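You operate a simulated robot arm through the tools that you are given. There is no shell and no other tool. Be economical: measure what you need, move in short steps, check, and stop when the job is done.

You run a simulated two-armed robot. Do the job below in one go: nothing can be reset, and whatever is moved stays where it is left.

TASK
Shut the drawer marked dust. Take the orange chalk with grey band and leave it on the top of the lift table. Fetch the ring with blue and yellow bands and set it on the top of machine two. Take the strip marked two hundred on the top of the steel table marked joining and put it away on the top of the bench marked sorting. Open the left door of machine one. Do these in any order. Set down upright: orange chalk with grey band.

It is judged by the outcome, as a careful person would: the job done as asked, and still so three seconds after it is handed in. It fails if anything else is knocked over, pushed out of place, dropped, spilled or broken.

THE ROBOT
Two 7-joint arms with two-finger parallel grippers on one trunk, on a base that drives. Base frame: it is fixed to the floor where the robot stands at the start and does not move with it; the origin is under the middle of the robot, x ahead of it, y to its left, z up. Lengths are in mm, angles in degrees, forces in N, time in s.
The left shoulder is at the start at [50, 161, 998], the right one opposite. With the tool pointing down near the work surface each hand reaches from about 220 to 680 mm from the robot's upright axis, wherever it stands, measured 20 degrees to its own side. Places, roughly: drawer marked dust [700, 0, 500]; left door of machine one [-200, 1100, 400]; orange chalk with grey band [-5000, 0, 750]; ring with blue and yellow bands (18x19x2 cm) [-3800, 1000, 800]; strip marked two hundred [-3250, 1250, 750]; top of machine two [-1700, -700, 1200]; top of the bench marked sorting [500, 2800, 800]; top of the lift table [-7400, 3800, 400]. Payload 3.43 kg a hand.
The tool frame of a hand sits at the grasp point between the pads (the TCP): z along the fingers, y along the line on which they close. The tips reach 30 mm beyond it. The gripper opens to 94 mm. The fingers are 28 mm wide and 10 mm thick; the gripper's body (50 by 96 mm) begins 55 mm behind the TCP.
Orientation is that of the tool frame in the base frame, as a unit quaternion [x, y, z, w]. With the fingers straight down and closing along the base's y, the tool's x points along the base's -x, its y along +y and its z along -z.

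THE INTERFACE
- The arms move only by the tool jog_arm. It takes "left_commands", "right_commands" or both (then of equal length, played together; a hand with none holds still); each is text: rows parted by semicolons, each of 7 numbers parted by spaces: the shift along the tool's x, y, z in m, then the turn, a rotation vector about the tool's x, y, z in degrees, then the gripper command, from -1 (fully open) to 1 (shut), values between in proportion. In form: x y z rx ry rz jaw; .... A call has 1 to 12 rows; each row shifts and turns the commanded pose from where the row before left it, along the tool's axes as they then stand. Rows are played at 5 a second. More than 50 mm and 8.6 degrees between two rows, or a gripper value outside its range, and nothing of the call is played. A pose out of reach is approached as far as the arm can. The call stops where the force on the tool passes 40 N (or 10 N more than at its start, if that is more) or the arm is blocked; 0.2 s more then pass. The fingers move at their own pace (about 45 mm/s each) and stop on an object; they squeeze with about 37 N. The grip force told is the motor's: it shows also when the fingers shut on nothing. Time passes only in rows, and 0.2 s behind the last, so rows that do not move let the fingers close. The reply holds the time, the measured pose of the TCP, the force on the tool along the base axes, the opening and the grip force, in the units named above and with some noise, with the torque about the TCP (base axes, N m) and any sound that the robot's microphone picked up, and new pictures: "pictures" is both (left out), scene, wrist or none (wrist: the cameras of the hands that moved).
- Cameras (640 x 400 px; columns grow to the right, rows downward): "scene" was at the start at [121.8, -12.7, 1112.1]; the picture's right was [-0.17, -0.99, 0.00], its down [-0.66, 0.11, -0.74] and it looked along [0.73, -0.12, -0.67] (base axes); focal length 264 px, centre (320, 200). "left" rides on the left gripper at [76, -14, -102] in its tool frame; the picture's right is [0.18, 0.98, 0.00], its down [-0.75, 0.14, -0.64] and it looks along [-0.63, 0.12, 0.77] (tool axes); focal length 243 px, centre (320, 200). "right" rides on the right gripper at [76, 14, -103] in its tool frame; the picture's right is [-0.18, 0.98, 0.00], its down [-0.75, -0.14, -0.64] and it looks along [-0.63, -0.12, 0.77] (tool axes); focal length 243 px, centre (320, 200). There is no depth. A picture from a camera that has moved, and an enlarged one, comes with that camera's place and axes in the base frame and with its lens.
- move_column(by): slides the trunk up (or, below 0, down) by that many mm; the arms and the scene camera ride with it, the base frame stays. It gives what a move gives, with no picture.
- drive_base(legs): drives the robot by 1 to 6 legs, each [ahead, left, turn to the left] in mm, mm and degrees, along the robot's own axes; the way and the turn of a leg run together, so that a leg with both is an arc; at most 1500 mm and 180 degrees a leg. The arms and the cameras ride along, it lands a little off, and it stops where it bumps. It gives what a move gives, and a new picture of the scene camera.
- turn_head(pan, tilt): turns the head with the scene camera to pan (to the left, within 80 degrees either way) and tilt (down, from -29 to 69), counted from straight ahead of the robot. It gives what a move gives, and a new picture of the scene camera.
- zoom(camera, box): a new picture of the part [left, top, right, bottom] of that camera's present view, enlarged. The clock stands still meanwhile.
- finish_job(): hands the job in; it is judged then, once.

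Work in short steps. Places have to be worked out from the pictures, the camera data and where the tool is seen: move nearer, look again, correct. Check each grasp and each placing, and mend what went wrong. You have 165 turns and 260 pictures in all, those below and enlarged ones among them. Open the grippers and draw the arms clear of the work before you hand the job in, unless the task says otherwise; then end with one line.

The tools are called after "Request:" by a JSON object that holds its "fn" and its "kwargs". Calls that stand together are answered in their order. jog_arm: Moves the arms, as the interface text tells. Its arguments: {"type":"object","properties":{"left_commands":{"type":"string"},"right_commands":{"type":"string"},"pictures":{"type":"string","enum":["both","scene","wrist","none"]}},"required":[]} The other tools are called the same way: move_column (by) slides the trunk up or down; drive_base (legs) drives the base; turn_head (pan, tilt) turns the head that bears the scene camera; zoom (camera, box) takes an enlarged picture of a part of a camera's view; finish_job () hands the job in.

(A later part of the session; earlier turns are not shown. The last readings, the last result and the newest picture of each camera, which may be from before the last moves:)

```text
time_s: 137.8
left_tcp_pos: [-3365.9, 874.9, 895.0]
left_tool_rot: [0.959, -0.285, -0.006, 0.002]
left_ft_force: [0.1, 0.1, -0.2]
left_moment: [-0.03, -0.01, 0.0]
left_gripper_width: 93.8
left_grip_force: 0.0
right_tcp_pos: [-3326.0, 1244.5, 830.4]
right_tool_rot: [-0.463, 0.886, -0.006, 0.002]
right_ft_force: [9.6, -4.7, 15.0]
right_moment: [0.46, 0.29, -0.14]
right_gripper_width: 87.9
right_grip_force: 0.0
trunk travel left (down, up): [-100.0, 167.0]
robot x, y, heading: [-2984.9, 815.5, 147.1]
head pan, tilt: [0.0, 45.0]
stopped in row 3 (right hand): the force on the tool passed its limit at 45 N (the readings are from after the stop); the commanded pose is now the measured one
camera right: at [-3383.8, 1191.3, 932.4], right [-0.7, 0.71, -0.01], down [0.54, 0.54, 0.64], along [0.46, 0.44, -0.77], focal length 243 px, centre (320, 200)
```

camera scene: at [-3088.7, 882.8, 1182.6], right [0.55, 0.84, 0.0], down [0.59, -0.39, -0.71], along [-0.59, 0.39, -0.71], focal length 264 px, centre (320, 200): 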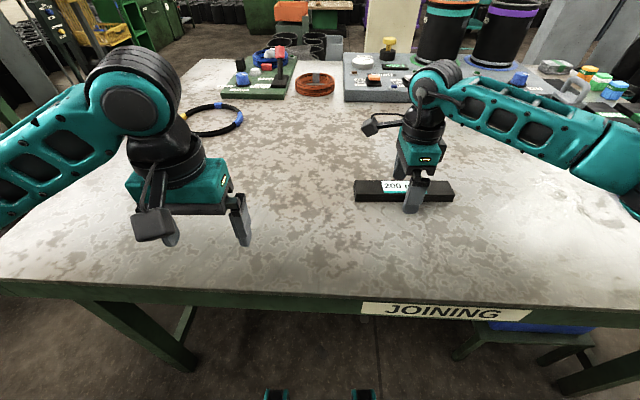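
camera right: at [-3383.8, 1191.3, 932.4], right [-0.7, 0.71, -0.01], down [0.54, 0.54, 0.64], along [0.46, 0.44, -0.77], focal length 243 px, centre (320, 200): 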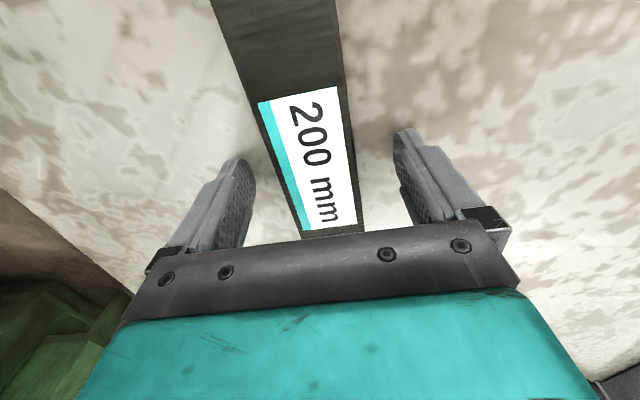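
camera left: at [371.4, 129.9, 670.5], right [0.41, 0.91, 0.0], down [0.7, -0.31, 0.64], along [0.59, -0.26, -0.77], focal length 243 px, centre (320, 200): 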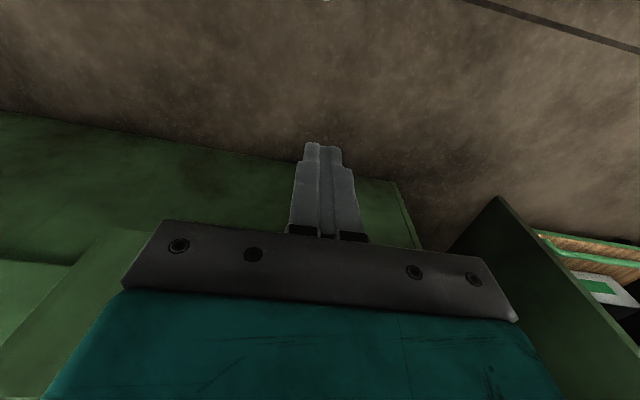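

Tips touch the table (top ≈ 800). Raise 3 mm and close.

Request:
{"fn": "jog_arm", "kwargs": {"right_commands": "0 0 -0.003 0 0 0 -0.5;0 0 0 0 0 0 1;0 0 0 0 0 0 1;0 0 0 0 0 0 1;0 0 0 0 0 0 1", "pictures": "wrist"}}

```text
time_s: 139.0
left_tcp_pos: [-3366.5, 874.8, 894.5]
left_tool_rot: [0.959, -0.284, -0.004, 0.004]
left_ft_force: [-0.5, -1.1, -0.5]
left_moment: [-0.04, 0.02, 0.01]
left_gripper_width: 93.7
left_grip_force: 0.1
right_tcp_pos: [-3328.0, 1244.9, 830.4]
right_tool_rot: [-0.463, 0.887, -0.007, 0.003]
right_ft_force: [-3.8, 3.9, 5.9]
right_moment: [0.25, 0.27, 0.09]
right_gripper_width: 44.3
right_grip_force: 37.2
trunk travel left (down, up): [-100.0, 167.0]
robot x, y, heading: [-2987.0, 814.3, 146.6]
head pan, tilt: [0.0, 45.0]
camera right: at [-3385.2, 1192.1, 932.1], right [-0.7, 0.71, -0.02], down [0.54, 0.54, 0.64], along [0.47, 0.44, -0.77], focal length 243 px, centre (320, 200)
```

right: 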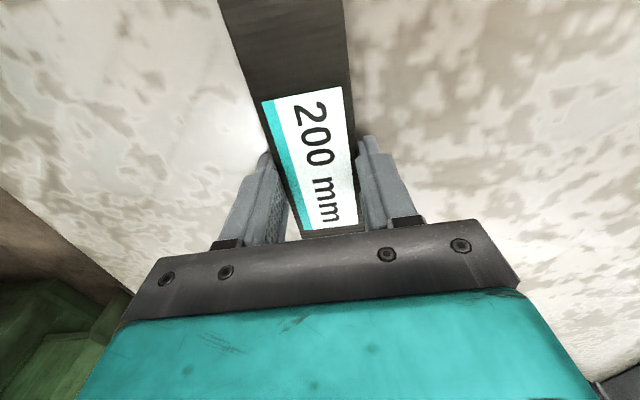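

Gripped at 44 mm. Lift 80 mm and check.

Request:
{"fn": "jog_arm", "kwargs": {"right_commands": "0 0 -0.02 0 0 0 1;0 0 -0.03 0 0 0 1;0 0 -0.03 0 0 0 1;0 0 0 0 0 0 1", "pictures": "both"}}

```text
time_s: 140.0
left_tcp_pos: [-3366.9, 873.7, 894.7]
left_tool_rot: [0.958, -0.285, -0.005, 0.004]
left_ft_force: [0.3, 0.3, 0.8]
left_moment: [-0.01, -0.02, -0.01]
left_gripper_width: 93.9
left_grip_force: 0.0
right_tcp_pos: [-3327.5, 1246.6, 909.3]
right_tool_rot: [-0.463, 0.886, -0.009, 0.003]
right_ft_force: [0.2, -0.1, 0.1]
right_moment: [-0.01, -0.01, 0.01]
right_gripper_width: 0.0
right_grip_force: 33.1
trunk travel left (down, up): [-100.0, 167.0]
robot x, y, heading: [-2987.4, 813.5, 146.8]
head pan, tilt: [0.0, 45.0]
camera scene: at [-3088.5, 882.9, 1182.5], right [0.55, 0.84, 0.0], down [0.59, -0.39, -0.71], along [-0.59, 0.39, -0.71], focal length 264 px, centre (320, 200)
camera right: at [-3385.6, 1193.0, 1011.7], right [-0.7, 0.71, -0.02], down [0.54, 0.54, 0.64], along [0.47, 0.44, -0.77], focal length 243 px, centre (320, 200)
```

scene: 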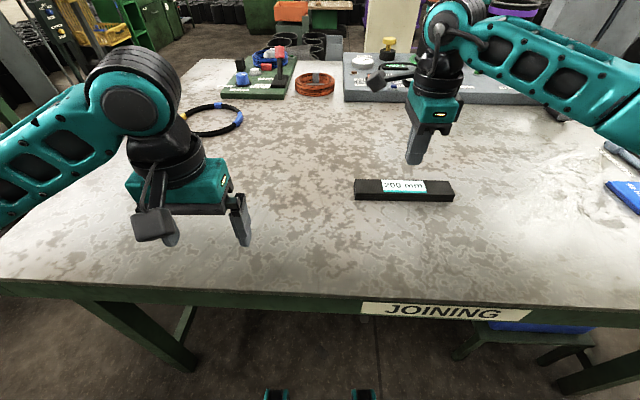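
right: 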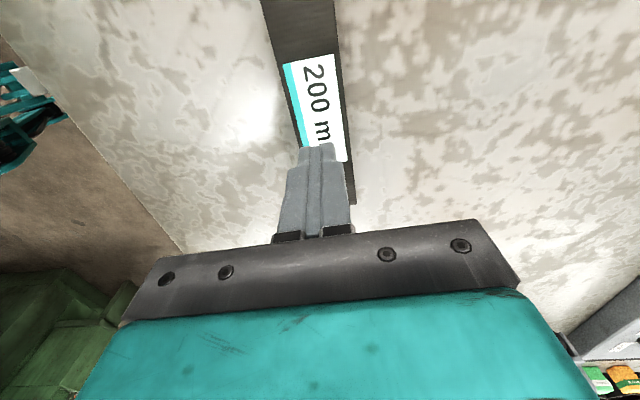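

It slipped out from the tips; strip still in place. Retry: recentre 13 mm along tool x, go down to light contact, squeeze longer and lift slowly.

Request:
{"fn": "jog_arm", "kwargs": {"right_commands": "0.013 0 0 0 0 0 -1;0 0 0 0 0 0 -1;0 0 0.03 0 0 0 -1;0 0 0.03 0 0 0 -1;0 0 0.017 0 0 0 -1;0 0 0 0 0 0 -1", "pictures": "wrist"}}

```text
time_s: 141.4
left_tcp_pos: [-3366.9, 875.7, 894.8]
left_tool_rot: [0.959, -0.285, -0.005, 0.003]
left_ft_force: [-0.4, 0.0, -0.4]
left_moment: [0.04, 0.03, -0.01]
left_gripper_width: 94.0
left_grip_force: 0.0
right_tcp_pos: [-3334.8, 1235.2, 833.6]
right_tool_rot: [-0.462, 0.887, -0.007, 0.003]
right_ft_force: [0.8, -0.7, 0.1]
right_moment: [-0.01, -0.04, 0.03]
right_gripper_width: 94.0
right_grip_force: 0.0
trunk travel left (down, up): [-100.0, 167.0]
robot x, y, heading: [-2983.9, 817.0, 146.8]
head pan, tilt: [0.0, 45.0]
camera right: at [-3391.8, 1181.4, 934.5], right [-0.7, 0.71, -0.02], down [0.54, 0.54, 0.64], along [0.47, 0.44, -0.77], focal length 243 px, centre (320, 200)
```

right: 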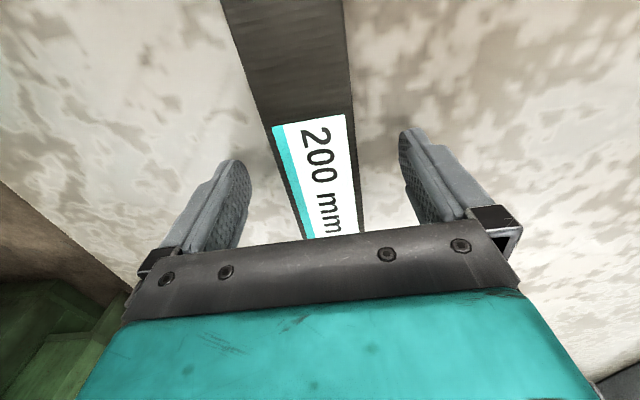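

Well centred. Lower 4 mm, close firmly, then lift very slowly.

Request:
{"fn": "jog_arm", "kwargs": {"right_commands": "0 0 0.004 0 0 0 -1;0 0 0 0 0 0 0;0 0 0 0 0 0 1;0 0 0 0 0 0 1;0 0 0 0 0 0 1;0 0 0 0 0 0 1;0 0 0 0 0 0 1;0 0 0 0 0 0 1;0 0 -0.004 0 0 0 1;0 0 -0.004 0 0 0 1;0 0 -0.006 0 0 0 1", "pictures": "wrist"}}

```text
time_s: 143.8
left_tcp_pos: [-3367.9, 875.4, 893.8]
left_tool_rot: [0.959, -0.284, -0.005, 0.003]
left_ft_force: [-0.5, 0.2, -0.6]
left_moment: [-0.01, -0.01, 0.0]
left_gripper_width: 93.9
left_grip_force: 0.1
right_tcp_pos: [-3333.2, 1234.9, 841.4]
right_tool_rot: [-0.463, 0.886, -0.009, 0.004]
right_ft_force: [0.8, -0.3, -1.6]
right_moment: [-0.03, 0.0, -0.02]
right_gripper_width: 44.4
right_grip_force: 36.6
trunk travel left (down, up): [-100.0, 167.0]
robot x, y, heading: [-2984.2, 813.8, 146.7]
head pan, tilt: [0.0, 45.0]
camera right: at [-3391.6, 1181.3, 943.6], right [-0.7, 0.71, -0.02], down [0.54, 0.55, 0.64], along [0.47, 0.44, -0.76], focal length 243 px, centre (320, 200)
```

right: 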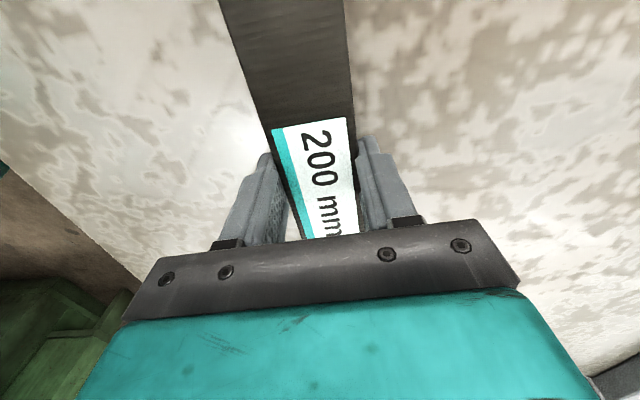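

Holding (weight ~2 N). Continue lifting gently.

Request:
{"fn": "jog_arm", "kwargs": {"right_commands": "0 0 -0.01 0 0 0 1;0 0 -0.015 0 0 0 1;0 0 -0.02 0 0 0 1;0 0 -0.02 0 0 0 1;0 0 -0.015 0 0 0 1;0 0 0 0 0 0 1", "pictures": "both"}}

```text
time_s: 145.2
left_tcp_pos: [-3367.1, 874.9, 894.8]
left_tool_rot: [0.959, -0.284, -0.004, 0.003]
left_ft_force: [-0.9, -0.8, 0.8]
left_moment: [-0.01, 0.0, -0.02]
left_gripper_width: 93.9
left_grip_force: 0.1
right_tcp_pos: [-3335.5, 1235.7, 922.8]
right_tool_rot: [-0.462, 0.887, -0.008, 0.003]
right_ft_force: [0.5, -0.3, -1.0]
right_moment: [0.0, -0.02, 0.01]
right_gripper_width: 44.3
right_grip_force: 37.0
trunk travel left (down, up): [-100.0, 167.0]
robot x, y, heading: [-2989.5, 816.8, 146.6]
head pan, tilt: [0.0, 45.0]
camera scene: at [-3088.6, 882.9, 1182.5], right [0.55, 0.84, 0.0], down [0.59, -0.39, -0.71], along [-0.59, 0.39, -0.71], focal length 264 px, centre (320, 200)
camera right: at [-3393.3, 1182.3, 1025.0], right [-0.7, 0.71, -0.02], down [0.54, 0.54, 0.64], along [0.47, 0.44, -0.77], focal length 243 px, centre (320, 200)
```

scene: 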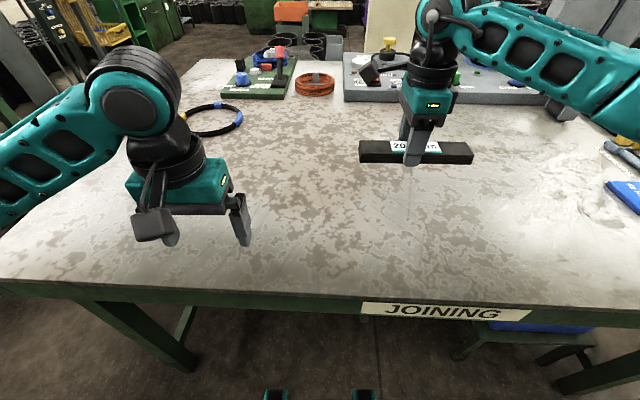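
right: 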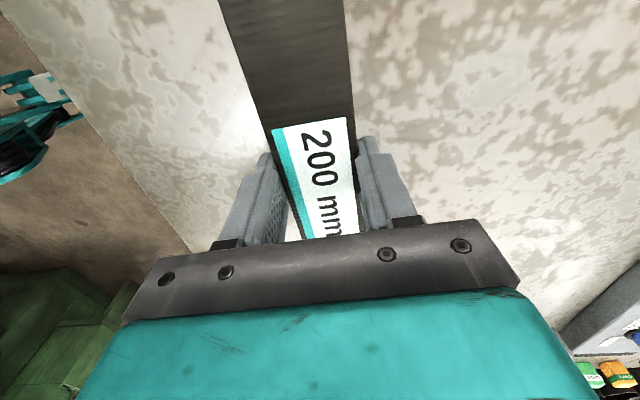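

Strip held. I pull the right hand back and up for safety, then drive 130 ahead and 100 left to bring the ring within the left hand's reach.

Request:
{"fn": "jog_arm", "kwargs": {"right_commands": "0 -0.03 -0.02 0 0 0 1;0 -0.03 -0.02 0 0 0 1;0 -0.03 -0.02 0 0 0 1;0 -0.03 0 0 0 0 1", "pictures": "none"}}

Request:
{"fn": "drive_base", "kwargs": {"legs": [[0, 100, 0], [130, 0, 0]]}}

```text
time_s: 146.2
left_tcp_pos: [-3369.0, 874.3, 894.3]
left_tool_rot: [0.959, -0.285, -0.004, 0.003]
left_ft_force: [0.1, -0.7, -0.5]
left_moment: [-0.02, 0.01, 0.0]
left_gripper_width: 94.1
left_grip_force: 0.1
right_tcp_pos: [-3238.3, 1168.1, 984.7]
right_tool_rot: [-0.462, 0.887, -0.007, 0.002]
right_ft_force: [-0.4, -1.0, -1.1]
right_moment: [-0.01, 0.02, -0.01]
right_gripper_width: 44.2
right_grip_force: 36.9
trunk travel left (down, up): [-100.0, 167.0]
robot x, y, heading: [-2986.3, 813.9, 146.6]
head pan, tilt: [0.0, 45.0]
```

```text
time_s: 148.6
left_tcp_pos: [-3529.0, 862.0, 893.7]
left_tool_rot: [0.958, -0.285, -0.005, 0.003]
left_ft_force: [0.8, -0.1, 0.9]
left_moment: [0.0, -0.01, -0.01]
left_gripper_width: 94.0
left_grip_force: 0.1
right_tcp_pos: [-3400.2, 1156.2, 984.4]
right_tool_rot: [-0.463, 0.886, -0.008, 0.003]
right_ft_force: [0.7, -0.3, -1.7]
right_moment: [-0.04, 0.01, 0.02]
right_gripper_width: 43.9
right_grip_force: 37.3
trunk travel left (down, up): [-100.0, 167.0]
robot x, y, heading: [-3149.8, 808.3, 146.7]
head pan, tilt: [0.0, 45.0]
camera scene: at [-3250.6, 870.1, 1182.5], right [0.55, 0.84, 0.0], down [0.59, -0.39, -0.71], along [-0.59, 0.39, -0.71], focal length 264 px, centre (320, 200)
```

scene: 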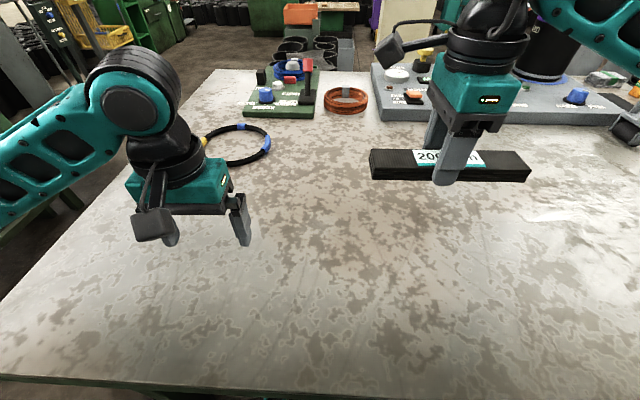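

Ring centre ≈(695,213) ahead/left, radius 85. I turn the left hand ~73° so it closes across the tube at the ring's near point, and move toward it.

Request:
{"fn": "jog_arm", "kwargs": {"left_commands": "0 0 0 0 0 8 -1;0 0 0 0 0 8 -1;0 0 0 0 0 8 -1;0 0 0 0 0 8 -1;0 0 0 0 0 8 -1;0 0 0 0 0 8 -1;0 0 0 0 0 8 -1;0 0 0 0 0 8 -1;0 0 0 0 0 8 -1;-0.02 0.04 0 0 0 0 -1;-0.02 0.04 0 0 0 0 -1;-0.009 0.04 0 0 0 0 -1", "pictures": "none"}}

Request:
{"fn": "jog_arm", "kwargs": {"left_commands": "0 0.04 0 0 0 0 -1;0 0.04 0 0 0 0 -1;0 0.03 0 0 0 0 -1;0 0 0 0 0 0 -1", "pictures": "both"}}

```text
time_s: 151.2
left_tcp_pos: [-3633.7, 940.3, 894.7]
left_tool_rot: [-0.608, 0.794, 0.001, -0.005]
left_ft_force: [0.1, -0.8, -0.1]
left_moment: [0.02, 0.02, -0.01]
left_gripper_width: 94.1
left_grip_force: 0.0
right_tcp_pos: [-3400.5, 1154.7, 985.2]
right_tool_rot: [-0.463, 0.887, -0.007, 0.003]
right_ft_force: [0.3, -1.2, -0.9]
right_moment: [-0.02, 0.0, 0.0]
right_gripper_width: 43.9
right_grip_force: 36.4
trunk travel left (down, up): [-100.0, 167.0]
robot x, y, heading: [-3148.0, 801.0, 146.5]
head pan, tilt: [0.0, 45.0]
```

```text
time_s: 152.2
left_tcp_pos: [-3739.6, 970.0, 897.8]
left_tool_rot: [-0.608, 0.794, 0.002, -0.005]
left_ft_force: [0.1, -1.5, -0.5]
left_moment: [-0.04, 0.01, -0.01]
left_gripper_width: 94.1
left_grip_force: 0.1
right_tcp_pos: [-3399.4, 1155.8, 985.0]
right_tool_rot: [-0.462, 0.887, -0.007, 0.003]
right_ft_force: [-0.4, 0.8, -0.9]
right_moment: [-0.01, 0.01, 0.0]
right_gripper_width: 44.0
right_grip_force: 37.0
trunk travel left (down, up): [-100.0, 167.0]
robot x, y, heading: [-3147.6, 800.2, 146.8]
head pan, tilt: [0.0, 45.0]
camera scene: at [-3250.3, 869.9, 1182.5], right [0.55, 0.84, 0.0], down [0.59, -0.39, -0.71], along [-0.59, 0.39, -0.71], focal length 264 px, centre (320, 200)
camera left: at [-3744.4, 891.2, 998.9], right [-1.0, 0.08, 0.01], down [0.07, 0.77, 0.64], along [0.04, 0.64, -0.77], focal length 243 px, centre (320, 200)
```

scene: 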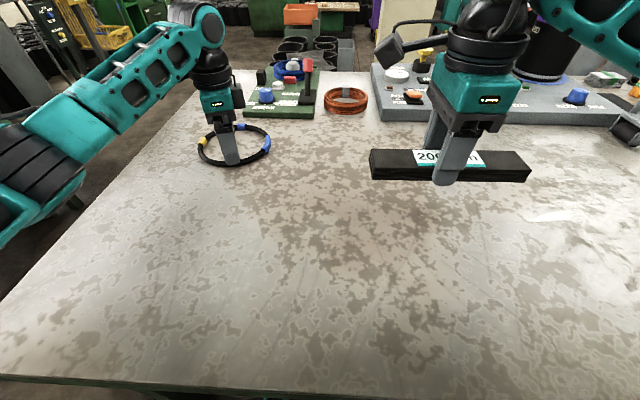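
left: 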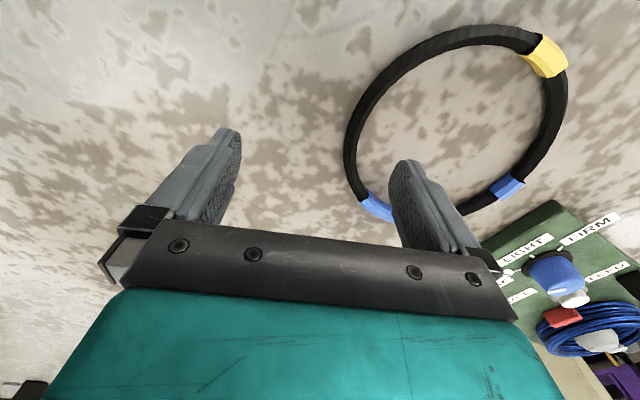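

The near point of the ring is about 26 mm further (tool y) and 11 mm along tool x. Correct and lower partway.

Request:
{"fn": "jog_arm", "kwargs": {"left_commands": "0.011 0.026 0.01 0 0 0 -1;0 0 0.02 0 0 0 -1;0 0 0 0 0 0 -1", "pictures": "wrist"}}

```text
time_s: 153.0
left_tcp_pos: [-3767.3, 966.0, 867.4]
left_tool_rot: [-0.607, 0.794, 0.002, -0.005]
left_ft_force: [0.5, 0.3, 0.0]
left_moment: [0.0, -0.02, 0.02]
left_gripper_width: 94.0
left_grip_force: 0.1
right_tcp_pos: [-3400.7, 1155.1, 983.8]
right_tool_rot: [-0.462, 0.887, -0.007, 0.004]
right_ft_force: [-0.6, -0.3, -2.0]
right_moment: [0.01, -0.01, 0.03]
right_gripper_width: 43.6
right_grip_force: 37.1
trunk travel left (down, up): [-100.0, 167.0]
robot x, y, heading: [-3152.2, 800.8, 146.8]
head pan, tilt: [0.0, 45.0]
camera left: at [-3771.4, 886.8, 968.3], right [-1.0, 0.08, 0.01], down [0.07, 0.77, 0.64], along [0.04, 0.64, -0.77], focal length 243 px, centre (320, 200)
```

left: 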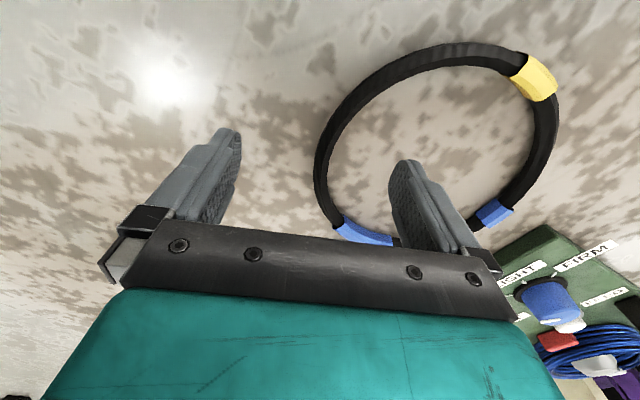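

The tube is right under the TCP. Descend to the table level.

Request:
{"fn": "jog_arm", "kwargs": {"left_commands": "0 0 0.02 0 0 0 -1;0 0 0.012 0 0 0 -1;0 0 0.003 0 0 0 -1;0 0 0 0 0 0 -1", "pictures": "wrist"}}

```text
time_s: 154.0
left_tcp_pos: [-3766.7, 964.0, 830.5]
left_tool_rot: [-0.607, 0.794, 0.002, -0.005]
left_ft_force: [-0.1, 0.0, 0.1]
left_moment: [-0.01, 0.0, -0.01]
left_gripper_width: 94.0
left_grip_force: 0.0
right_tcp_pos: [-3399.2, 1155.8, 984.4]
right_tool_rot: [-0.462, 0.887, -0.008, 0.002]
right_ft_force: [0.4, 0.0, -0.6]
right_moment: [-0.04, 0.02, 0.01]
right_gripper_width: 43.8
right_grip_force: 37.2
trunk travel left (down, up): [-100.0, 167.0]
robot x, y, heading: [-3145.2, 799.1, 146.8]
head pan, tilt: [0.0, 45.0]
camera left: at [-3771.0, 886.5, 933.4], right [-1.0, 0.08, 0.01], down [0.07, 0.77, 0.64], along [0.04, 0.64, -0.77], focal length 243 px, centre (320, 200)
```

left: 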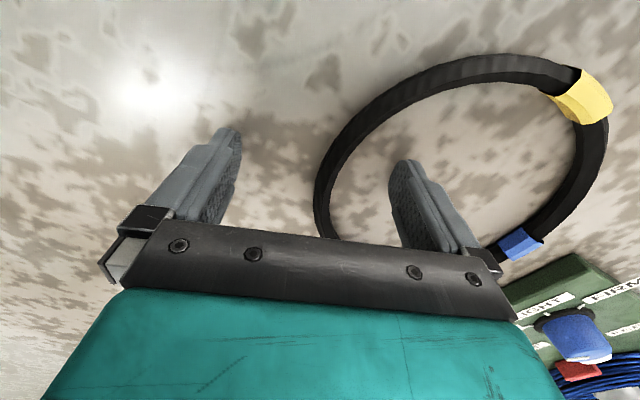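

Tips at the table without contact. Close firmly, then lift slowly.

Request:
{"fn": "jog_arm", "kwargs": {"left_commands": "0 0 0 0 0 0 0;0 0 0 0 0 0 0.5;0 0 0 0 0 0 1;0 0 0 0 0 0 1;0 0 0 0 0 0 1;0 0 0 0 0 0 1;0 0 0 0 0 0 1;0 0 -0.004 0 0 0 1;0 0 -0.006 0 0 0 1;0 0 -0.01 0 0 0 1", "pictures": "wrist"}}

```text
time_s: 156.2
left_tcp_pos: [-3766.5, 966.6, 851.3]
left_tool_rot: [-0.607, 0.795, 0.002, -0.006]
left_ft_force: [-0.2, 0.3, -0.9]
left_moment: [-0.01, -0.13, -0.03]
left_gripper_width: 12.1
left_grip_force: 37.3
right_tcp_pos: [-3400.1, 1155.5, 984.7]
right_tool_rot: [-0.462, 0.887, -0.007, 0.003]
right_ft_force: [0.4, -0.6, -1.4]
right_moment: [-0.03, 0.04, -0.02]
right_gripper_width: 43.8
right_grip_force: 36.8
trunk travel left (down, up): [-100.0, 167.0]
robot x, y, heading: [-3149.4, 805.9, 146.6]
head pan, tilt: [0.0, 45.0]
camera left: at [-3771.1, 886.5, 953.9], right [-1.0, 0.08, 0.01], down [0.07, 0.77, 0.64], along [0.04, 0.64, -0.77], focal length 243 px, centre (320, 200)
```

left: 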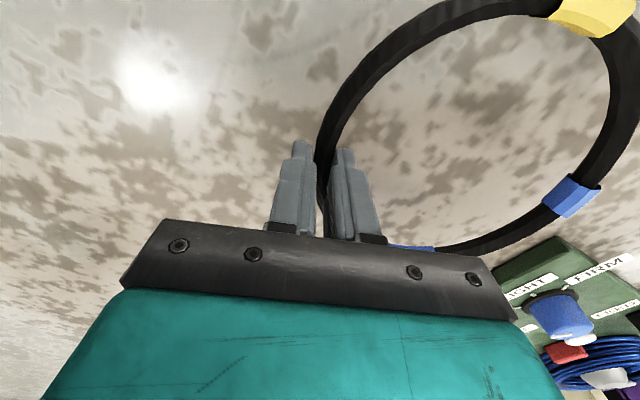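

Ring is gripped and lifting. Continue up, then draw the hand back.

Request:
{"fn": "jog_arm", "kwargs": {"left_commands": "0 0 -0.015 0 0 0 1;0 0 -0.02 0 0 0 1;0 0 -0.025 0 0 0 1;0 0 -0.025 0 0 0 1;0 0 -0.025 0 0 0 1;0 -0.03 -0.01 0 0 0 1;0 -0.03 0 0 0 0 1;0 -0.03 0 0 0 0 1;0 -0.03 0 0 0 0 1;0 -0.03 0 0 0 0 1", "pictures": "both"}}

```text
time_s: 158.4
left_tcp_pos: [-3620.8, 925.8, 970.5]
left_tool_rot: [-0.607, 0.794, 0.002, -0.005]
left_ft_force: [0.0, 0.3, -1.4]
left_moment: [-0.03, -0.12, -0.01]
left_gripper_width: 11.8
left_grip_force: 36.8
right_tcp_pos: [-3399.0, 1155.9, 984.7]
right_tool_rot: [-0.462, 0.887, -0.008, 0.003]
right_ft_force: [0.0, -0.2, -0.9]
right_moment: [-0.03, 0.01, 0.01]
right_gripper_width: 43.9
right_grip_force: 37.0
trunk travel left (down, up): [-100.0, 167.0]
robot x, y, heading: [-3145.3, 802.3, 146.6]
head pan, tilt: [0.0, 45.0]
camera scene: at [-3250.3, 869.9, 1182.6], right [0.55, 0.84, 0.0], down [0.59, -0.39, -0.71], along [-0.59, 0.39, -0.71], focal length 264 px, centre (320, 200)
camera left: at [-3625.0, 847.3, 1073.0], right [-1.0, 0.08, 0.01], down [0.07, 0.77, 0.64], along [0.04, 0.64, -0.77], focal length 243 px, centre (320, 200)
```

scene: 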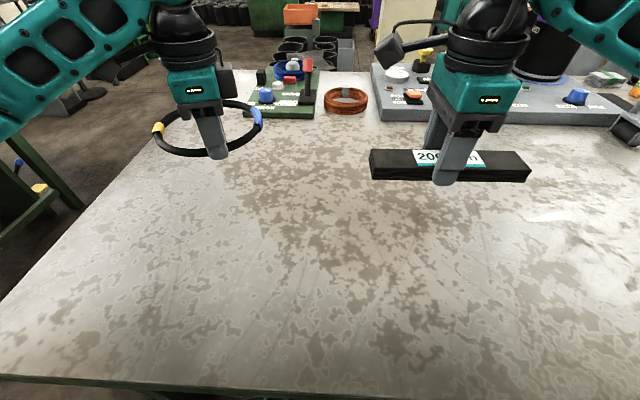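
left: 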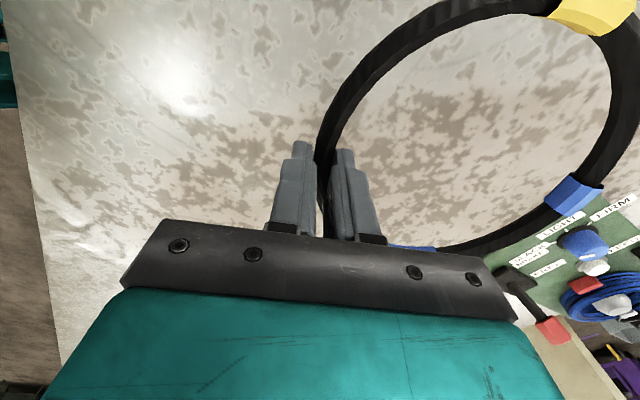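

Both items are held. I draw the ring hand in, raise the trunk for height, then back away from the table and head toward machine two.

Request:
{"fn": "jog_arm", "kwargs": {"left_commands": "0 -0.03 0 0 0 0 1;0 -0.03 0 0 0 0 1;0 -0.03 0 0 0 0 1", "pictures": "none"}}

Request:
{"fn": "move_column", "kwargs": {"by": 165}}

Request:
{"fn": "drive_base", "kwargs": {"legs": [[-600, 0, 0], [0, -520, 0], [-700, 0, 0], [0, 0, 60]]}}

Request:
{"fn": "turn_head", "kwargs": {"pan": 30, "tilt": 20}}

```text
time_s: 159.2
left_tcp_pos: [-3533.0, 902.4, 970.1]
left_tool_rot: [-0.608, 0.794, 0.002, -0.005]
left_ft_force: [0.2, 0.5, -2.3]
left_moment: [-0.04, -0.16, -0.03]
left_gripper_width: 11.6
left_grip_force: 36.4
right_tcp_pos: [-3400.6, 1155.3, 984.0]
right_tool_rot: [-0.463, 0.887, -0.007, 0.003]
right_ft_force: [0.1, -0.8, -1.5]
right_moment: [-0.02, -0.01, -0.02]
right_gripper_width: 43.6
right_grip_force: 36.9
trunk travel left (down, up): [-100.0, 167.0]
robot x, y, heading: [-3152.8, 800.8, 146.6]
head pan, tilt: [0.0, 45.0]
```

```text
time_s: 161.1
left_tcp_pos: [-3533.7, 901.8, 1135.2]
left_tool_rot: [-0.607, 0.795, 0.003, -0.005]
left_ft_force: [-0.2, -0.3, -1.5]
left_moment: [-0.03, -0.14, -0.02]
left_gripper_width: 11.6
left_grip_force: 36.8
right_tcp_pos: [-3400.2, 1154.9, 1149.8]
right_tool_rot: [-0.462, 0.887, -0.008, 0.003]
right_ft_force: [0.5, -1.0, -1.1]
right_moment: [-0.01, 0.0, 0.01]
right_gripper_width: 43.9
right_grip_force: 37.0
trunk travel left (down, up): [-265.0, 2.0]
robot x, y, heading: [-3147.1, 803.0, 146.3]
head pan, tilt: [0.0, 45.0]
```

```text
time_s: 175.3
left_tcp_pos: [-2053.7, 237.1, 1134.1]
left_tool_rot: [0.923, -0.386, 0.001, 0.006]
left_ft_force: [0.1, 0.6, -1.9]
left_moment: [0.08, -0.05, 0.0]
left_gripper_width: 11.4
left_grip_force: 37.7
right_tcp_pos: [-2205.9, 479.8, 1149.7]
right_tool_rot: [0.843, -0.538, 0.005, -0.006]
right_ft_force: [-0.3, 0.2, -0.8]
right_moment: [-0.02, 0.02, 0.03]
right_gripper_width: 44.0
right_grip_force: 36.8
trunk travel left (down, up): [-265.0, 2.0]
robot x, y, heading: [-1771.9, 519.3, -153.7]
head pan, tilt: [0.0, 45.0]
camera scene: at [-1881.7, 467.1, 1347.5], right [-0.45, 0.9, 0.0], down [0.63, 0.32, -0.71], along [-0.63, -0.31, -0.71], focal length 264 px, centre (320, 200)
```

scene: 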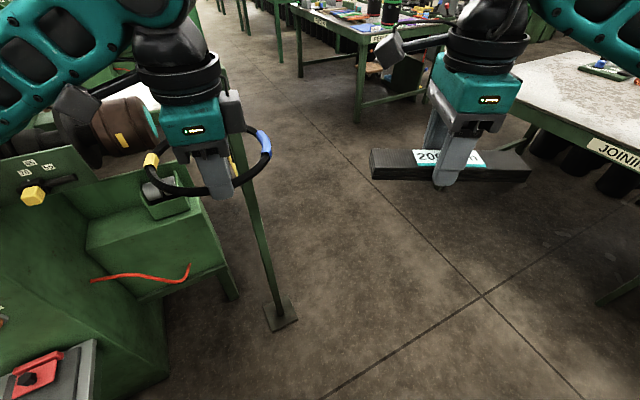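

```text
time_s: 176.3
left_tcp_pos: [-2053.9, 236.7, 1134.7]
left_tool_rot: [0.922, -0.386, 0.002, 0.006]
left_ft_force: [0.0, 0.0, -1.0]
left_moment: [0.12, -0.12, 0.01]
left_gripper_width: 11.0
left_grip_force: 36.9
right_tcp_pos: [-2204.9, 479.7, 1149.4]
right_tool_rot: [0.843, -0.538, 0.005, -0.006]
right_ft_force: [-0.1, 0.0, -0.1]
right_moment: [0.01, 0.01, -0.02]
right_gripper_width: 44.2
right_grip_force: 37.2
trunk travel left (down, up): [-265.0, 2.0]
robot x, y, heading: [-1775.1, 520.6, -153.8]
head pan, tilt: [30.0, 20.0]
camera scene: at [-1860.5, 425.8, 1386.1], right [-0.83, 0.55, 0.0], down [0.19, 0.29, -0.94], along [-0.52, -0.78, -0.34], focal length 264 px, centre (320, 200)
```

scene: 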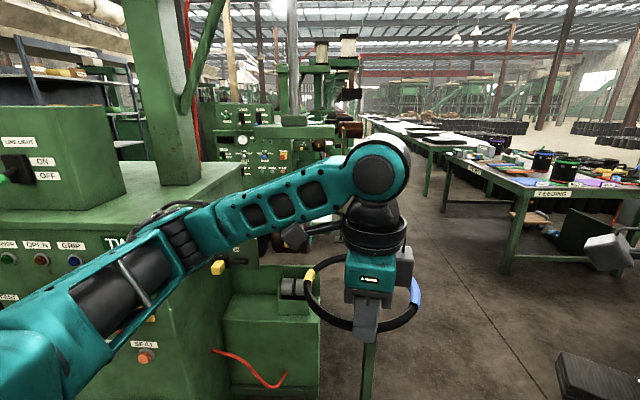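

The ring clears the post. I turn to face machine two squarely and strafe left 450, then look at its top.

Request:
{"fn": "drive_base", "kwargs": {"legs": [[0, 0, 30.5], [0, 450, 0]]}}

Request:
{"fn": "turn_head", "kwargs": {"pan": 0, "tilt": 20}}

```text
time_s: 182.3
left_tcp_pos: [-1497.3, -114.3, 1134.1]
left_tool_rot: [0.991, -0.134, 0.002, 0.005]
left_ft_force: [-0.4, 0.9, -2.0]
left_moment: [0.14, -0.02, 0.01]
left_gripper_width: 10.8
left_grip_force: 37.1
right_tcp_pos: [-1751.7, 21.3, 1150.0]
right_tool_rot: [0.954, -0.3, 0.003, -0.007]
right_ft_force: [0.4, 0.4, -1.4]
right_moment: [0.01, 0.02, 0.03]
right_gripper_width: 43.8
right_grip_force: 37.0
trunk travel left (down, up): [-265.0, 2.0]
robot x, y, heading: [-1398.7, 274.6, -123.6]
head pan, tilt: [30.0, 20.0]
camera scene: at [-1425.1, 147.2, 1386.2], right [-1.0, 0.06, 0.0], down [0.02, 0.34, -0.94], along [-0.06, -0.94, -0.34], focal length 264 px, centre (320, 200)
```

scene: 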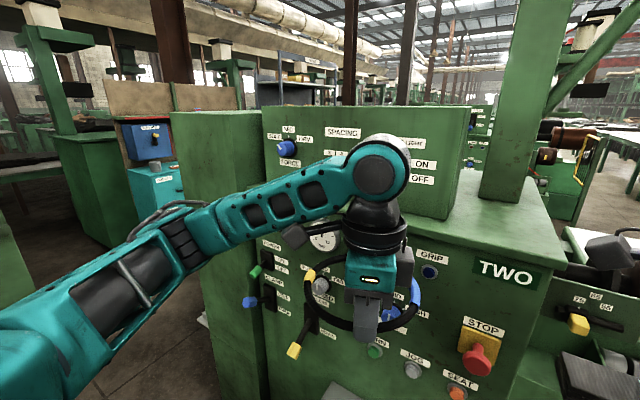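

```text
time_s: 183.2
left_tcp_pos: [-1498.6, -113.9, 1135.4]
left_tool_rot: [0.991, -0.134, 0.002, 0.004]
left_ft_force: [-0.3, -0.5, -1.6]
left_moment: [0.12, -0.04, 0.03]
left_gripper_width: 10.5
left_grip_force: 36.9
right_tcp_pos: [-1750.1, 21.3, 1150.0]
right_tool_rot: [0.954, -0.3, 0.003, -0.008]
right_ft_force: [0.8, -0.3, -0.5]
right_moment: [0.0, -0.01, 0.0]
right_gripper_width: 44.0
right_grip_force: 37.1
trunk travel left (down, up): [-265.0, 2.0]
robot x, y, heading: [-1394.8, 270.6, -123.3]
head pan, tilt: [0.0, 20.0]
camera scene: at [-1470.9, 162.5, 1386.2], right [-0.84, 0.55, 0.0], down [0.19, 0.29, -0.94], along [-0.52, -0.78, -0.34], focal length 264 px, centre (320, 200)
```

scene: 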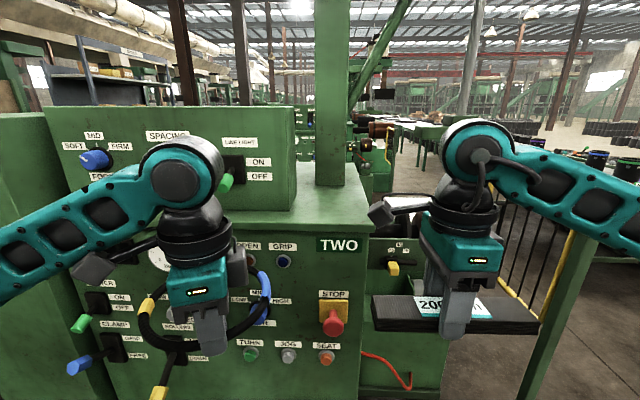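

Top deck of machine two: z≈1130, front edge ≈635 ahead; the free area is right of the upper box, before the green column. I reposition (80 ahead, 140 right) and turn the left hand so the ring points straight ahead.

Request:
{"fn": "drive_base", "kwargs": {"legs": [[0, -140, 0], [80, 0, 0]]}}

Request:
{"fn": "jog_arm", "kwargs": {"left_commands": "0 0 -0.03 0 0 6 1;0 0 -0.03 0 0 6 1;0 0 -0.03 0 0 6 1;0 0 -0.02 0 0 0 1", "pictures": "both"}}

```text
time_s: 185.8
left_tcp_pos: [-1660.5, -102.0, 1133.8]
left_tool_rot: [0.991, -0.133, 0.003, 0.004]
left_ft_force: [-0.2, -1.0, -1.8]
left_moment: [0.13, -0.03, 0.03]
left_gripper_width: 10.5
left_grip_force: 37.1
right_tcp_pos: [-1913.4, 31.3, 1149.7]
right_tool_rot: [0.954, -0.3, 0.004, -0.008]
right_ft_force: [-0.2, -0.3, -1.5]
right_moment: [0.0, -0.01, 0.04]
right_gripper_width: 44.1
right_grip_force: 37.0
trunk travel left (down, up): [-265.0, 2.0]
robot x, y, heading: [-1558.0, 284.5, -123.5]
head pan, tilt: [0.0, 20.0]
camera scene: at [-1633.4, 172.7, 1386.1], right [-0.83, 0.55, 0.0], down [0.19, 0.29, -0.94], along [-0.52, -0.78, -0.34], focal length 264 px, centre (320, 200)
```

scene: 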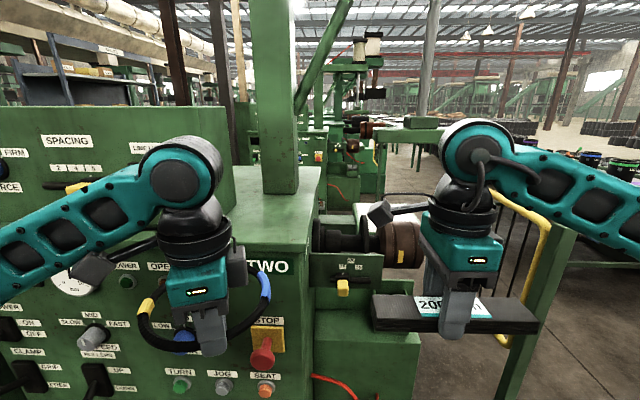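

```text
time_s: 186.8
left_tcp_pos: [-1660.3, -101.1, 1244.3]
left_tool_rot: [0.958, -0.288, 0.003, 0.005]
left_ft_force: [0.2, 0.4, -1.6]
left_moment: [0.09, -0.03, 0.02]
left_gripper_width: 10.7
left_grip_force: 37.1
right_tcp_pos: [-1912.7, 32.1, 1150.1]
right_tool_rot: [0.954, -0.301, 0.002, -0.007]
right_ft_force: [0.3, 0.1, -0.5]
right_moment: [-0.01, 0.03, -0.01]
right_gripper_width: 43.8
right_grip_force: 37.1
trunk travel left (down, up): [-265.0, 2.0]
robot x, y, heading: [-1561.3, 284.2, -123.4]
head pan, tilt: [0.0, 20.0]
camera scene: at [-1632.9, 173.7, 1386.2], right [-0.83, 0.55, 0.0], down [0.19, 0.29, -0.94], along [-0.52, -0.78, -0.34], focal length 264 px, centre (320, 200)
camera left: at [-1588.9, -132.2, 1347.2], right [-0.39, -0.92, 0.01], down [-0.71, 0.3, 0.64], along [-0.59, 0.24, -0.77], focal length 243 px, centre (320, 200)
```

scene: 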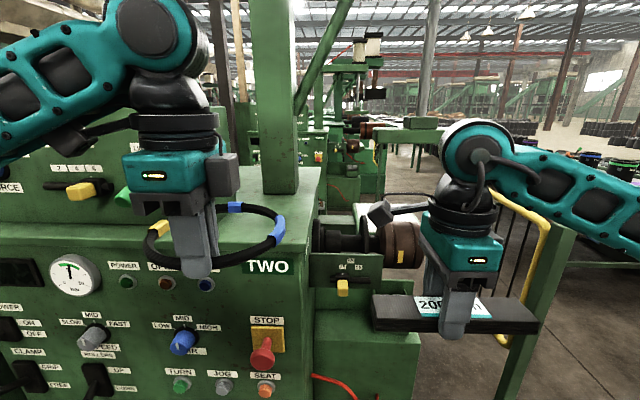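
left: 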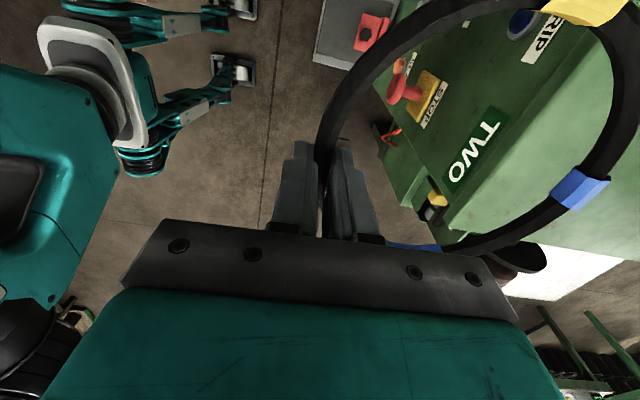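

Let me zoom on the deck to measure it.

Request:
{"fn": "zoom", "kwargs": {"camera": "scene", "box": [180, 150, 360, 280]}}

```text
3.08 times, centred on (270, 215) of scene
camera zoom: at [-1632.9, 173.7, 1386.2], right [-0.83, 0.55, 0.0], down [0.19, 0.29, -0.94], along [-0.52, -0.78, -0.34], focal length 813 px, centre (474, 154)
```

zoom: 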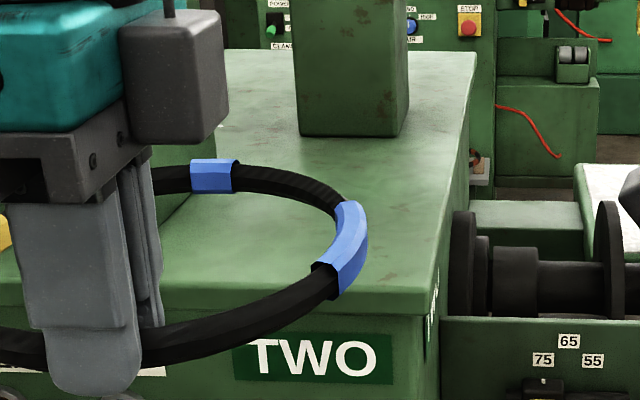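

The deck has ~215 mm free width (left 25…240) and 330 depth before the column. Target ring centre ≈ (675,130): move hand 213 mm ahead at height, then lower to 1180.

Request:
{"fn": "jog_arm", "kwargs": {"left_commands": "0 0.043 0 0 0 0 1;0 0.043 0 0 0 0 1;0 0.043 0 0 0 0 1;0 0.043 0 0 0 0 1;0 0.041 0 0 0 0 1;0 0 0.03 0 0 0 1;0 0 0.03 0 0 0 1;0 0 0 0 0 0 1", "pictures": "both"}}

```text
time_s: 187.6
left_tcp_pos: [-1727.0, -194.0, 1245.0]
left_tool_rot: [0.955, -0.297, 0.003, -0.006]
left_ft_force: [0.1, -0.3, -1.5]
left_moment: [0.18, -0.08, -0.03]
left_gripper_width: 10.7
left_grip_force: 36.9
right_tcp_pos: [-1912.6, 31.8, 1150.0]
right_tool_rot: [0.954, -0.301, 0.003, -0.008]
right_ft_force: [-0.8, -0.5, 0.1]
right_moment: [0.01, -0.02, 0.01]
right_gripper_width: 43.9
right_grip_force: 36.7
trunk travel left (down, up): [-265.0, 2.0]
robot x, y, heading: [-1560.4, 282.3, -123.2]
head pan, tilt: [0.0, 20.0]
stopped in row 3 (left hand): the force on the tool passed its limit at 56 N (the readings are from after the stop); the commanded pose is now the measured one
camera scene: at [-1633.6, 172.3, 1386.0], right [-0.83, 0.55, 0.0], down [0.19, 0.29, -0.94], along [-0.52, -0.78, -0.34], focal length 264 px, centre (320, 200)
camera left: at [-1656.8, -228.3, 1347.1], right [-0.41, -0.91, -0.01], down [-0.71, 0.3, 0.64], along [-0.58, 0.27, -0.77], focal length 243 px, centre (320, 200)
```

scene: 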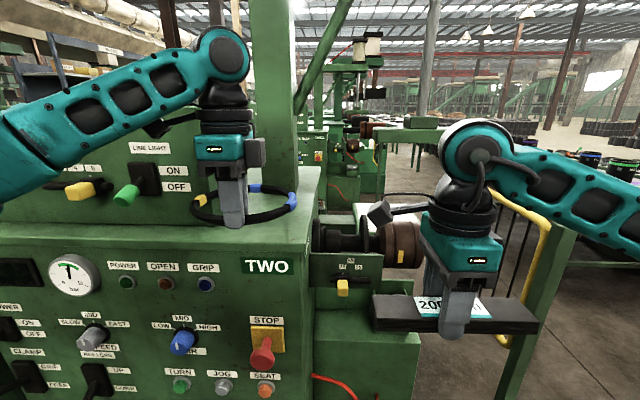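
left: 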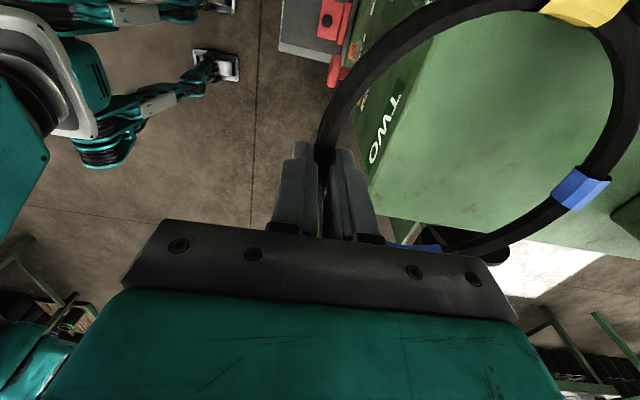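

The hand camera touched the box's right front corner region. I back off, shift right, and turn the hand back 45° so the camera sits behind instead.

Request:
{"fn": "jog_arm", "kwargs": {"left_commands": "-0.015 -0.035 0 0 0 0 1;-0.015 -0.035 0 0 0 0 1;-0.015 -0.035 0 0 0 0 1;-0.016 -0.035 0 0 0 0 1;0 0 0 0 0 -7.5 1;0 0 0 0 0 -7.5 1;0 0 0 0 0 -7.5 1;0 0 0 0 0 -7.5 1;0 0 0 0 0 -7.5 1;0 0 0 0 0 -7.5 1;0 0 0 0 0 0 1", "pictures": "both"}}

```text
time_s: 189.9
left_tcp_pos: [-1697.2, -43.2, 1247.1]
left_tool_rot: [0.996, 0.092, 0.005, -0.005]
left_ft_force: [-0.1, -0.7, -1.3]
left_moment: [0.1, 0.03, 0.03]
left_gripper_width: 10.2
left_grip_force: 37.1
right_tcp_pos: [-1911.8, 32.0, 1150.5]
right_tool_rot: [0.954, -0.301, 0.004, -0.007]
right_ft_force: [0.6, 0.1, -0.1]
right_moment: [-0.01, -0.02, -0.03]
right_gripper_width: 43.9
right_grip_force: 37.0
trunk travel left (down, up): [-265.0, 2.0]
robot x, y, heading: [-1564.0, 281.4, -123.5]
head pan, tilt: [0.0, 20.0]
camera scene: at [-1632.8, 173.7, 1386.2], right [-0.83, 0.55, 0.0], down [0.19, 0.29, -0.94], along [-0.52, -0.78, -0.34], focal length 264 px, centre (320, 200)
camera left: at [-1625.4, -17.6, 1350.0], right [0.36, -0.93, -0.01], down [-0.72, -0.28, 0.63], along [-0.59, -0.23, -0.77], focal length 243 px, centre (320, 200)
```

scene: 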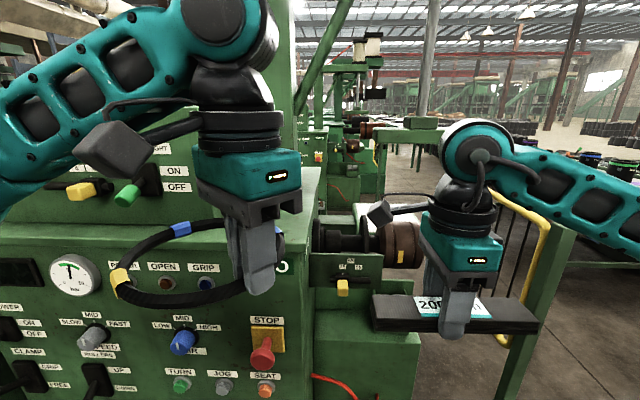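
left: 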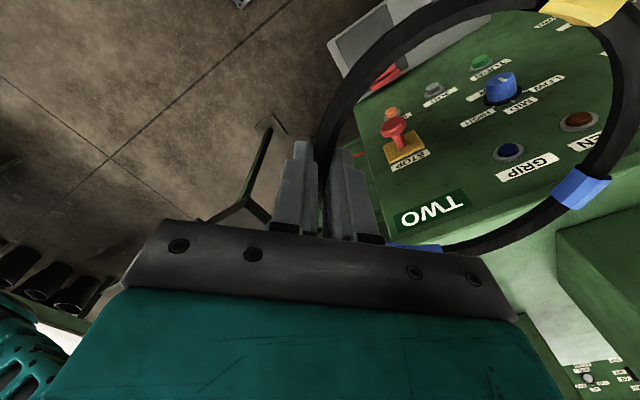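

Clear now. Advance 270 mm straight ahead at this height, with force guard.

Request:
{"fn": "jog_arm", "kwargs": {"left_commands": "-0.0278 0.0288 0 0 0 0 1;-0.0278 0.0288 0 0 0 0 1;-0.0278 0.0288 0 0 0 0 1;-0.0278 0.0288 0 0 0 0 1;-0.0278 0.0288 0 0 0 0 1;-0.0278 0.0288 0 0 0 0 1;-0.018 0.019 0 0 0 0 1;0 0 0 0 0 0 1", "pictures": "both"}}

```text
time_s: 191.7
left_tcp_pos: [-1837.5, -242.1, 1243.1]
left_tool_rot: [0.997, 0.07, -0.004, -0.009]
left_ft_force: [-11.0, 10.2, -1.5]
left_moment: [0.13, 0.17, -0.42]
left_gripper_width: 10.1
left_grip_force: 37.0
left hand out of reach, approached as far as the arm can: row 7
right_tcp_pos: [-1914.2, 34.6, 1151.2]
right_tool_rot: [0.953, -0.302, 0.004, -0.008]
right_ft_force: [0.3, 0.4, -0.9]
right_moment: [0.01, 0.03, 0.02]
right_gripper_width: 43.7
right_grip_force: 36.7
trunk travel left (down, up): [-265.0, 2.0]
robot x, y, heading: [-1554.5, 283.7, -123.8]
head pan, tilt: [0.0, 20.0]
stopped in row 8 (left hand): the force on the tool passed its limit at 42 N (the readings are from after the stop); the commanded pose is now the measured one
camera scene: at [-1634.0, 175.0, 1386.2], right [-0.83, 0.55, 0.0], down [0.19, 0.28, -0.94], along [-0.52, -0.78, -0.34], focal length 264 px, centre (320, 200)
camera left: at [-1761.7, -220.2, 1343.5], right [0.32, -0.95, -0.02], down [-0.72, -0.26, 0.64], along [-0.61, -0.19, -0.77], focal length 243 px, centre (320, 200)
```

scene: 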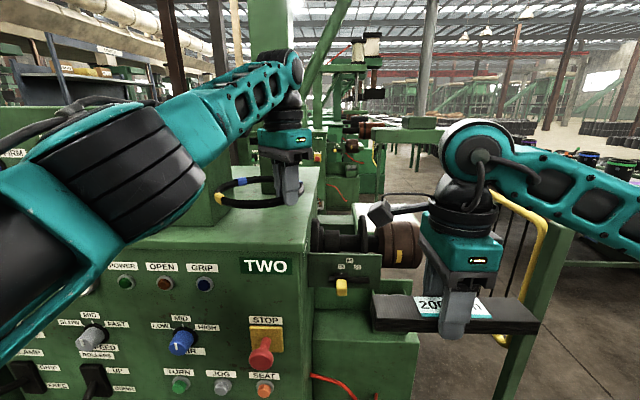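
left: 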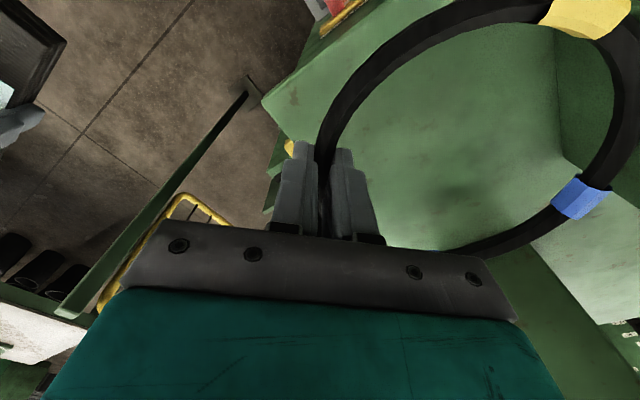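

The ring touched the box's right face (push of ~15 N to the right). Shift right 20 mm, lower to ~1185 and look.

Request:
{"fn": "jog_arm", "kwargs": {"left_commands": "-0.008 -0.007 0 0 0 0 1;-0.007 -0.007 0 0 0 0 1;0 0 0.025 0 0 0 1;0 0 0.03 0 0 0 1;0 0 0 0 0 0 1", "pictures": "both"}}

Request:
{"fn": "zoom", "kwargs": {"camera": "scene", "box": [190, 150, 350, 270]}}

```text
time_s: 192.9
left_tcp_pos: [-1852.8, -242.2, 1191.3]
left_tool_rot: [0.997, 0.077, 0.001, -0.007]
left_ft_force: [0.4, 0.7, -0.3]
left_moment: [0.13, -0.01, 0.0]
left_gripper_width: 10.6
left_grip_force: 37.3
left hand out of reach, approached as far as the arm can: row 1, 3, 4
right_tcp_pos: [-1912.9, 33.5, 1149.4]
right_tool_rot: [0.953, -0.302, 0.003, -0.007]
right_ft_force: [0.5, 0.8, -1.7]
right_moment: [0.01, 0.01, 0.0]
right_gripper_width: 44.1
right_grip_force: 37.5
trunk travel left (down, up): [-265.0, 2.0]
robot x, y, heading: [-1559.8, 285.9, -123.8]
head pan, tilt: [0.0, 20.0]
camera scene: at [-1633.5, 174.5, 1386.2], right [-0.83, 0.55, 0.0], down [0.19, 0.28, -0.94], along [-0.52, -0.78, -0.34], focal length 264 px, centre (320, 200)
camera left: at [-1778.9, -219.9, 1293.7], right [0.33, -0.94, -0.02], down [-0.72, -0.27, 0.64], along [-0.61, -0.2, -0.77], focal length 243 px, centre (320, 200)
```

scene: 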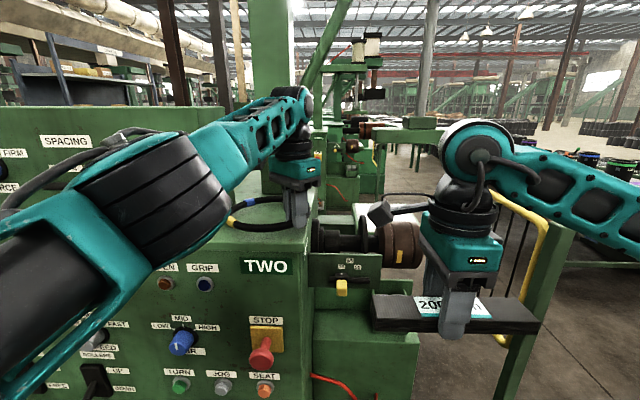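
left: 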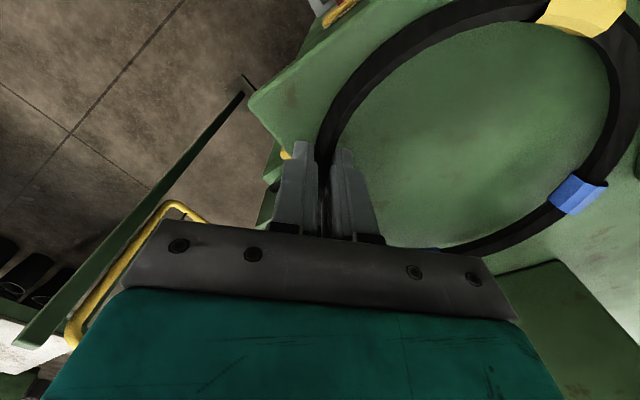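

```text
3.33 times, centred on (270, 210) of scene
camera zoom: at [-1633.5, 174.5, 1386.2], right [-0.83, 0.55, 0.0], down [0.19, 0.28, -0.94], along [-0.52, -0.78, -0.34], focal length 880 px, centre (487, 167)
```

zoom: 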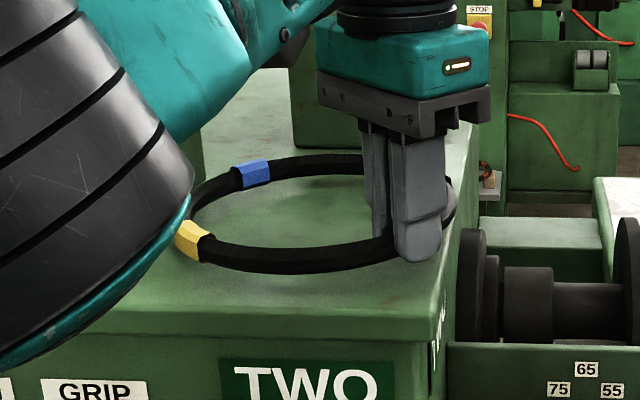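

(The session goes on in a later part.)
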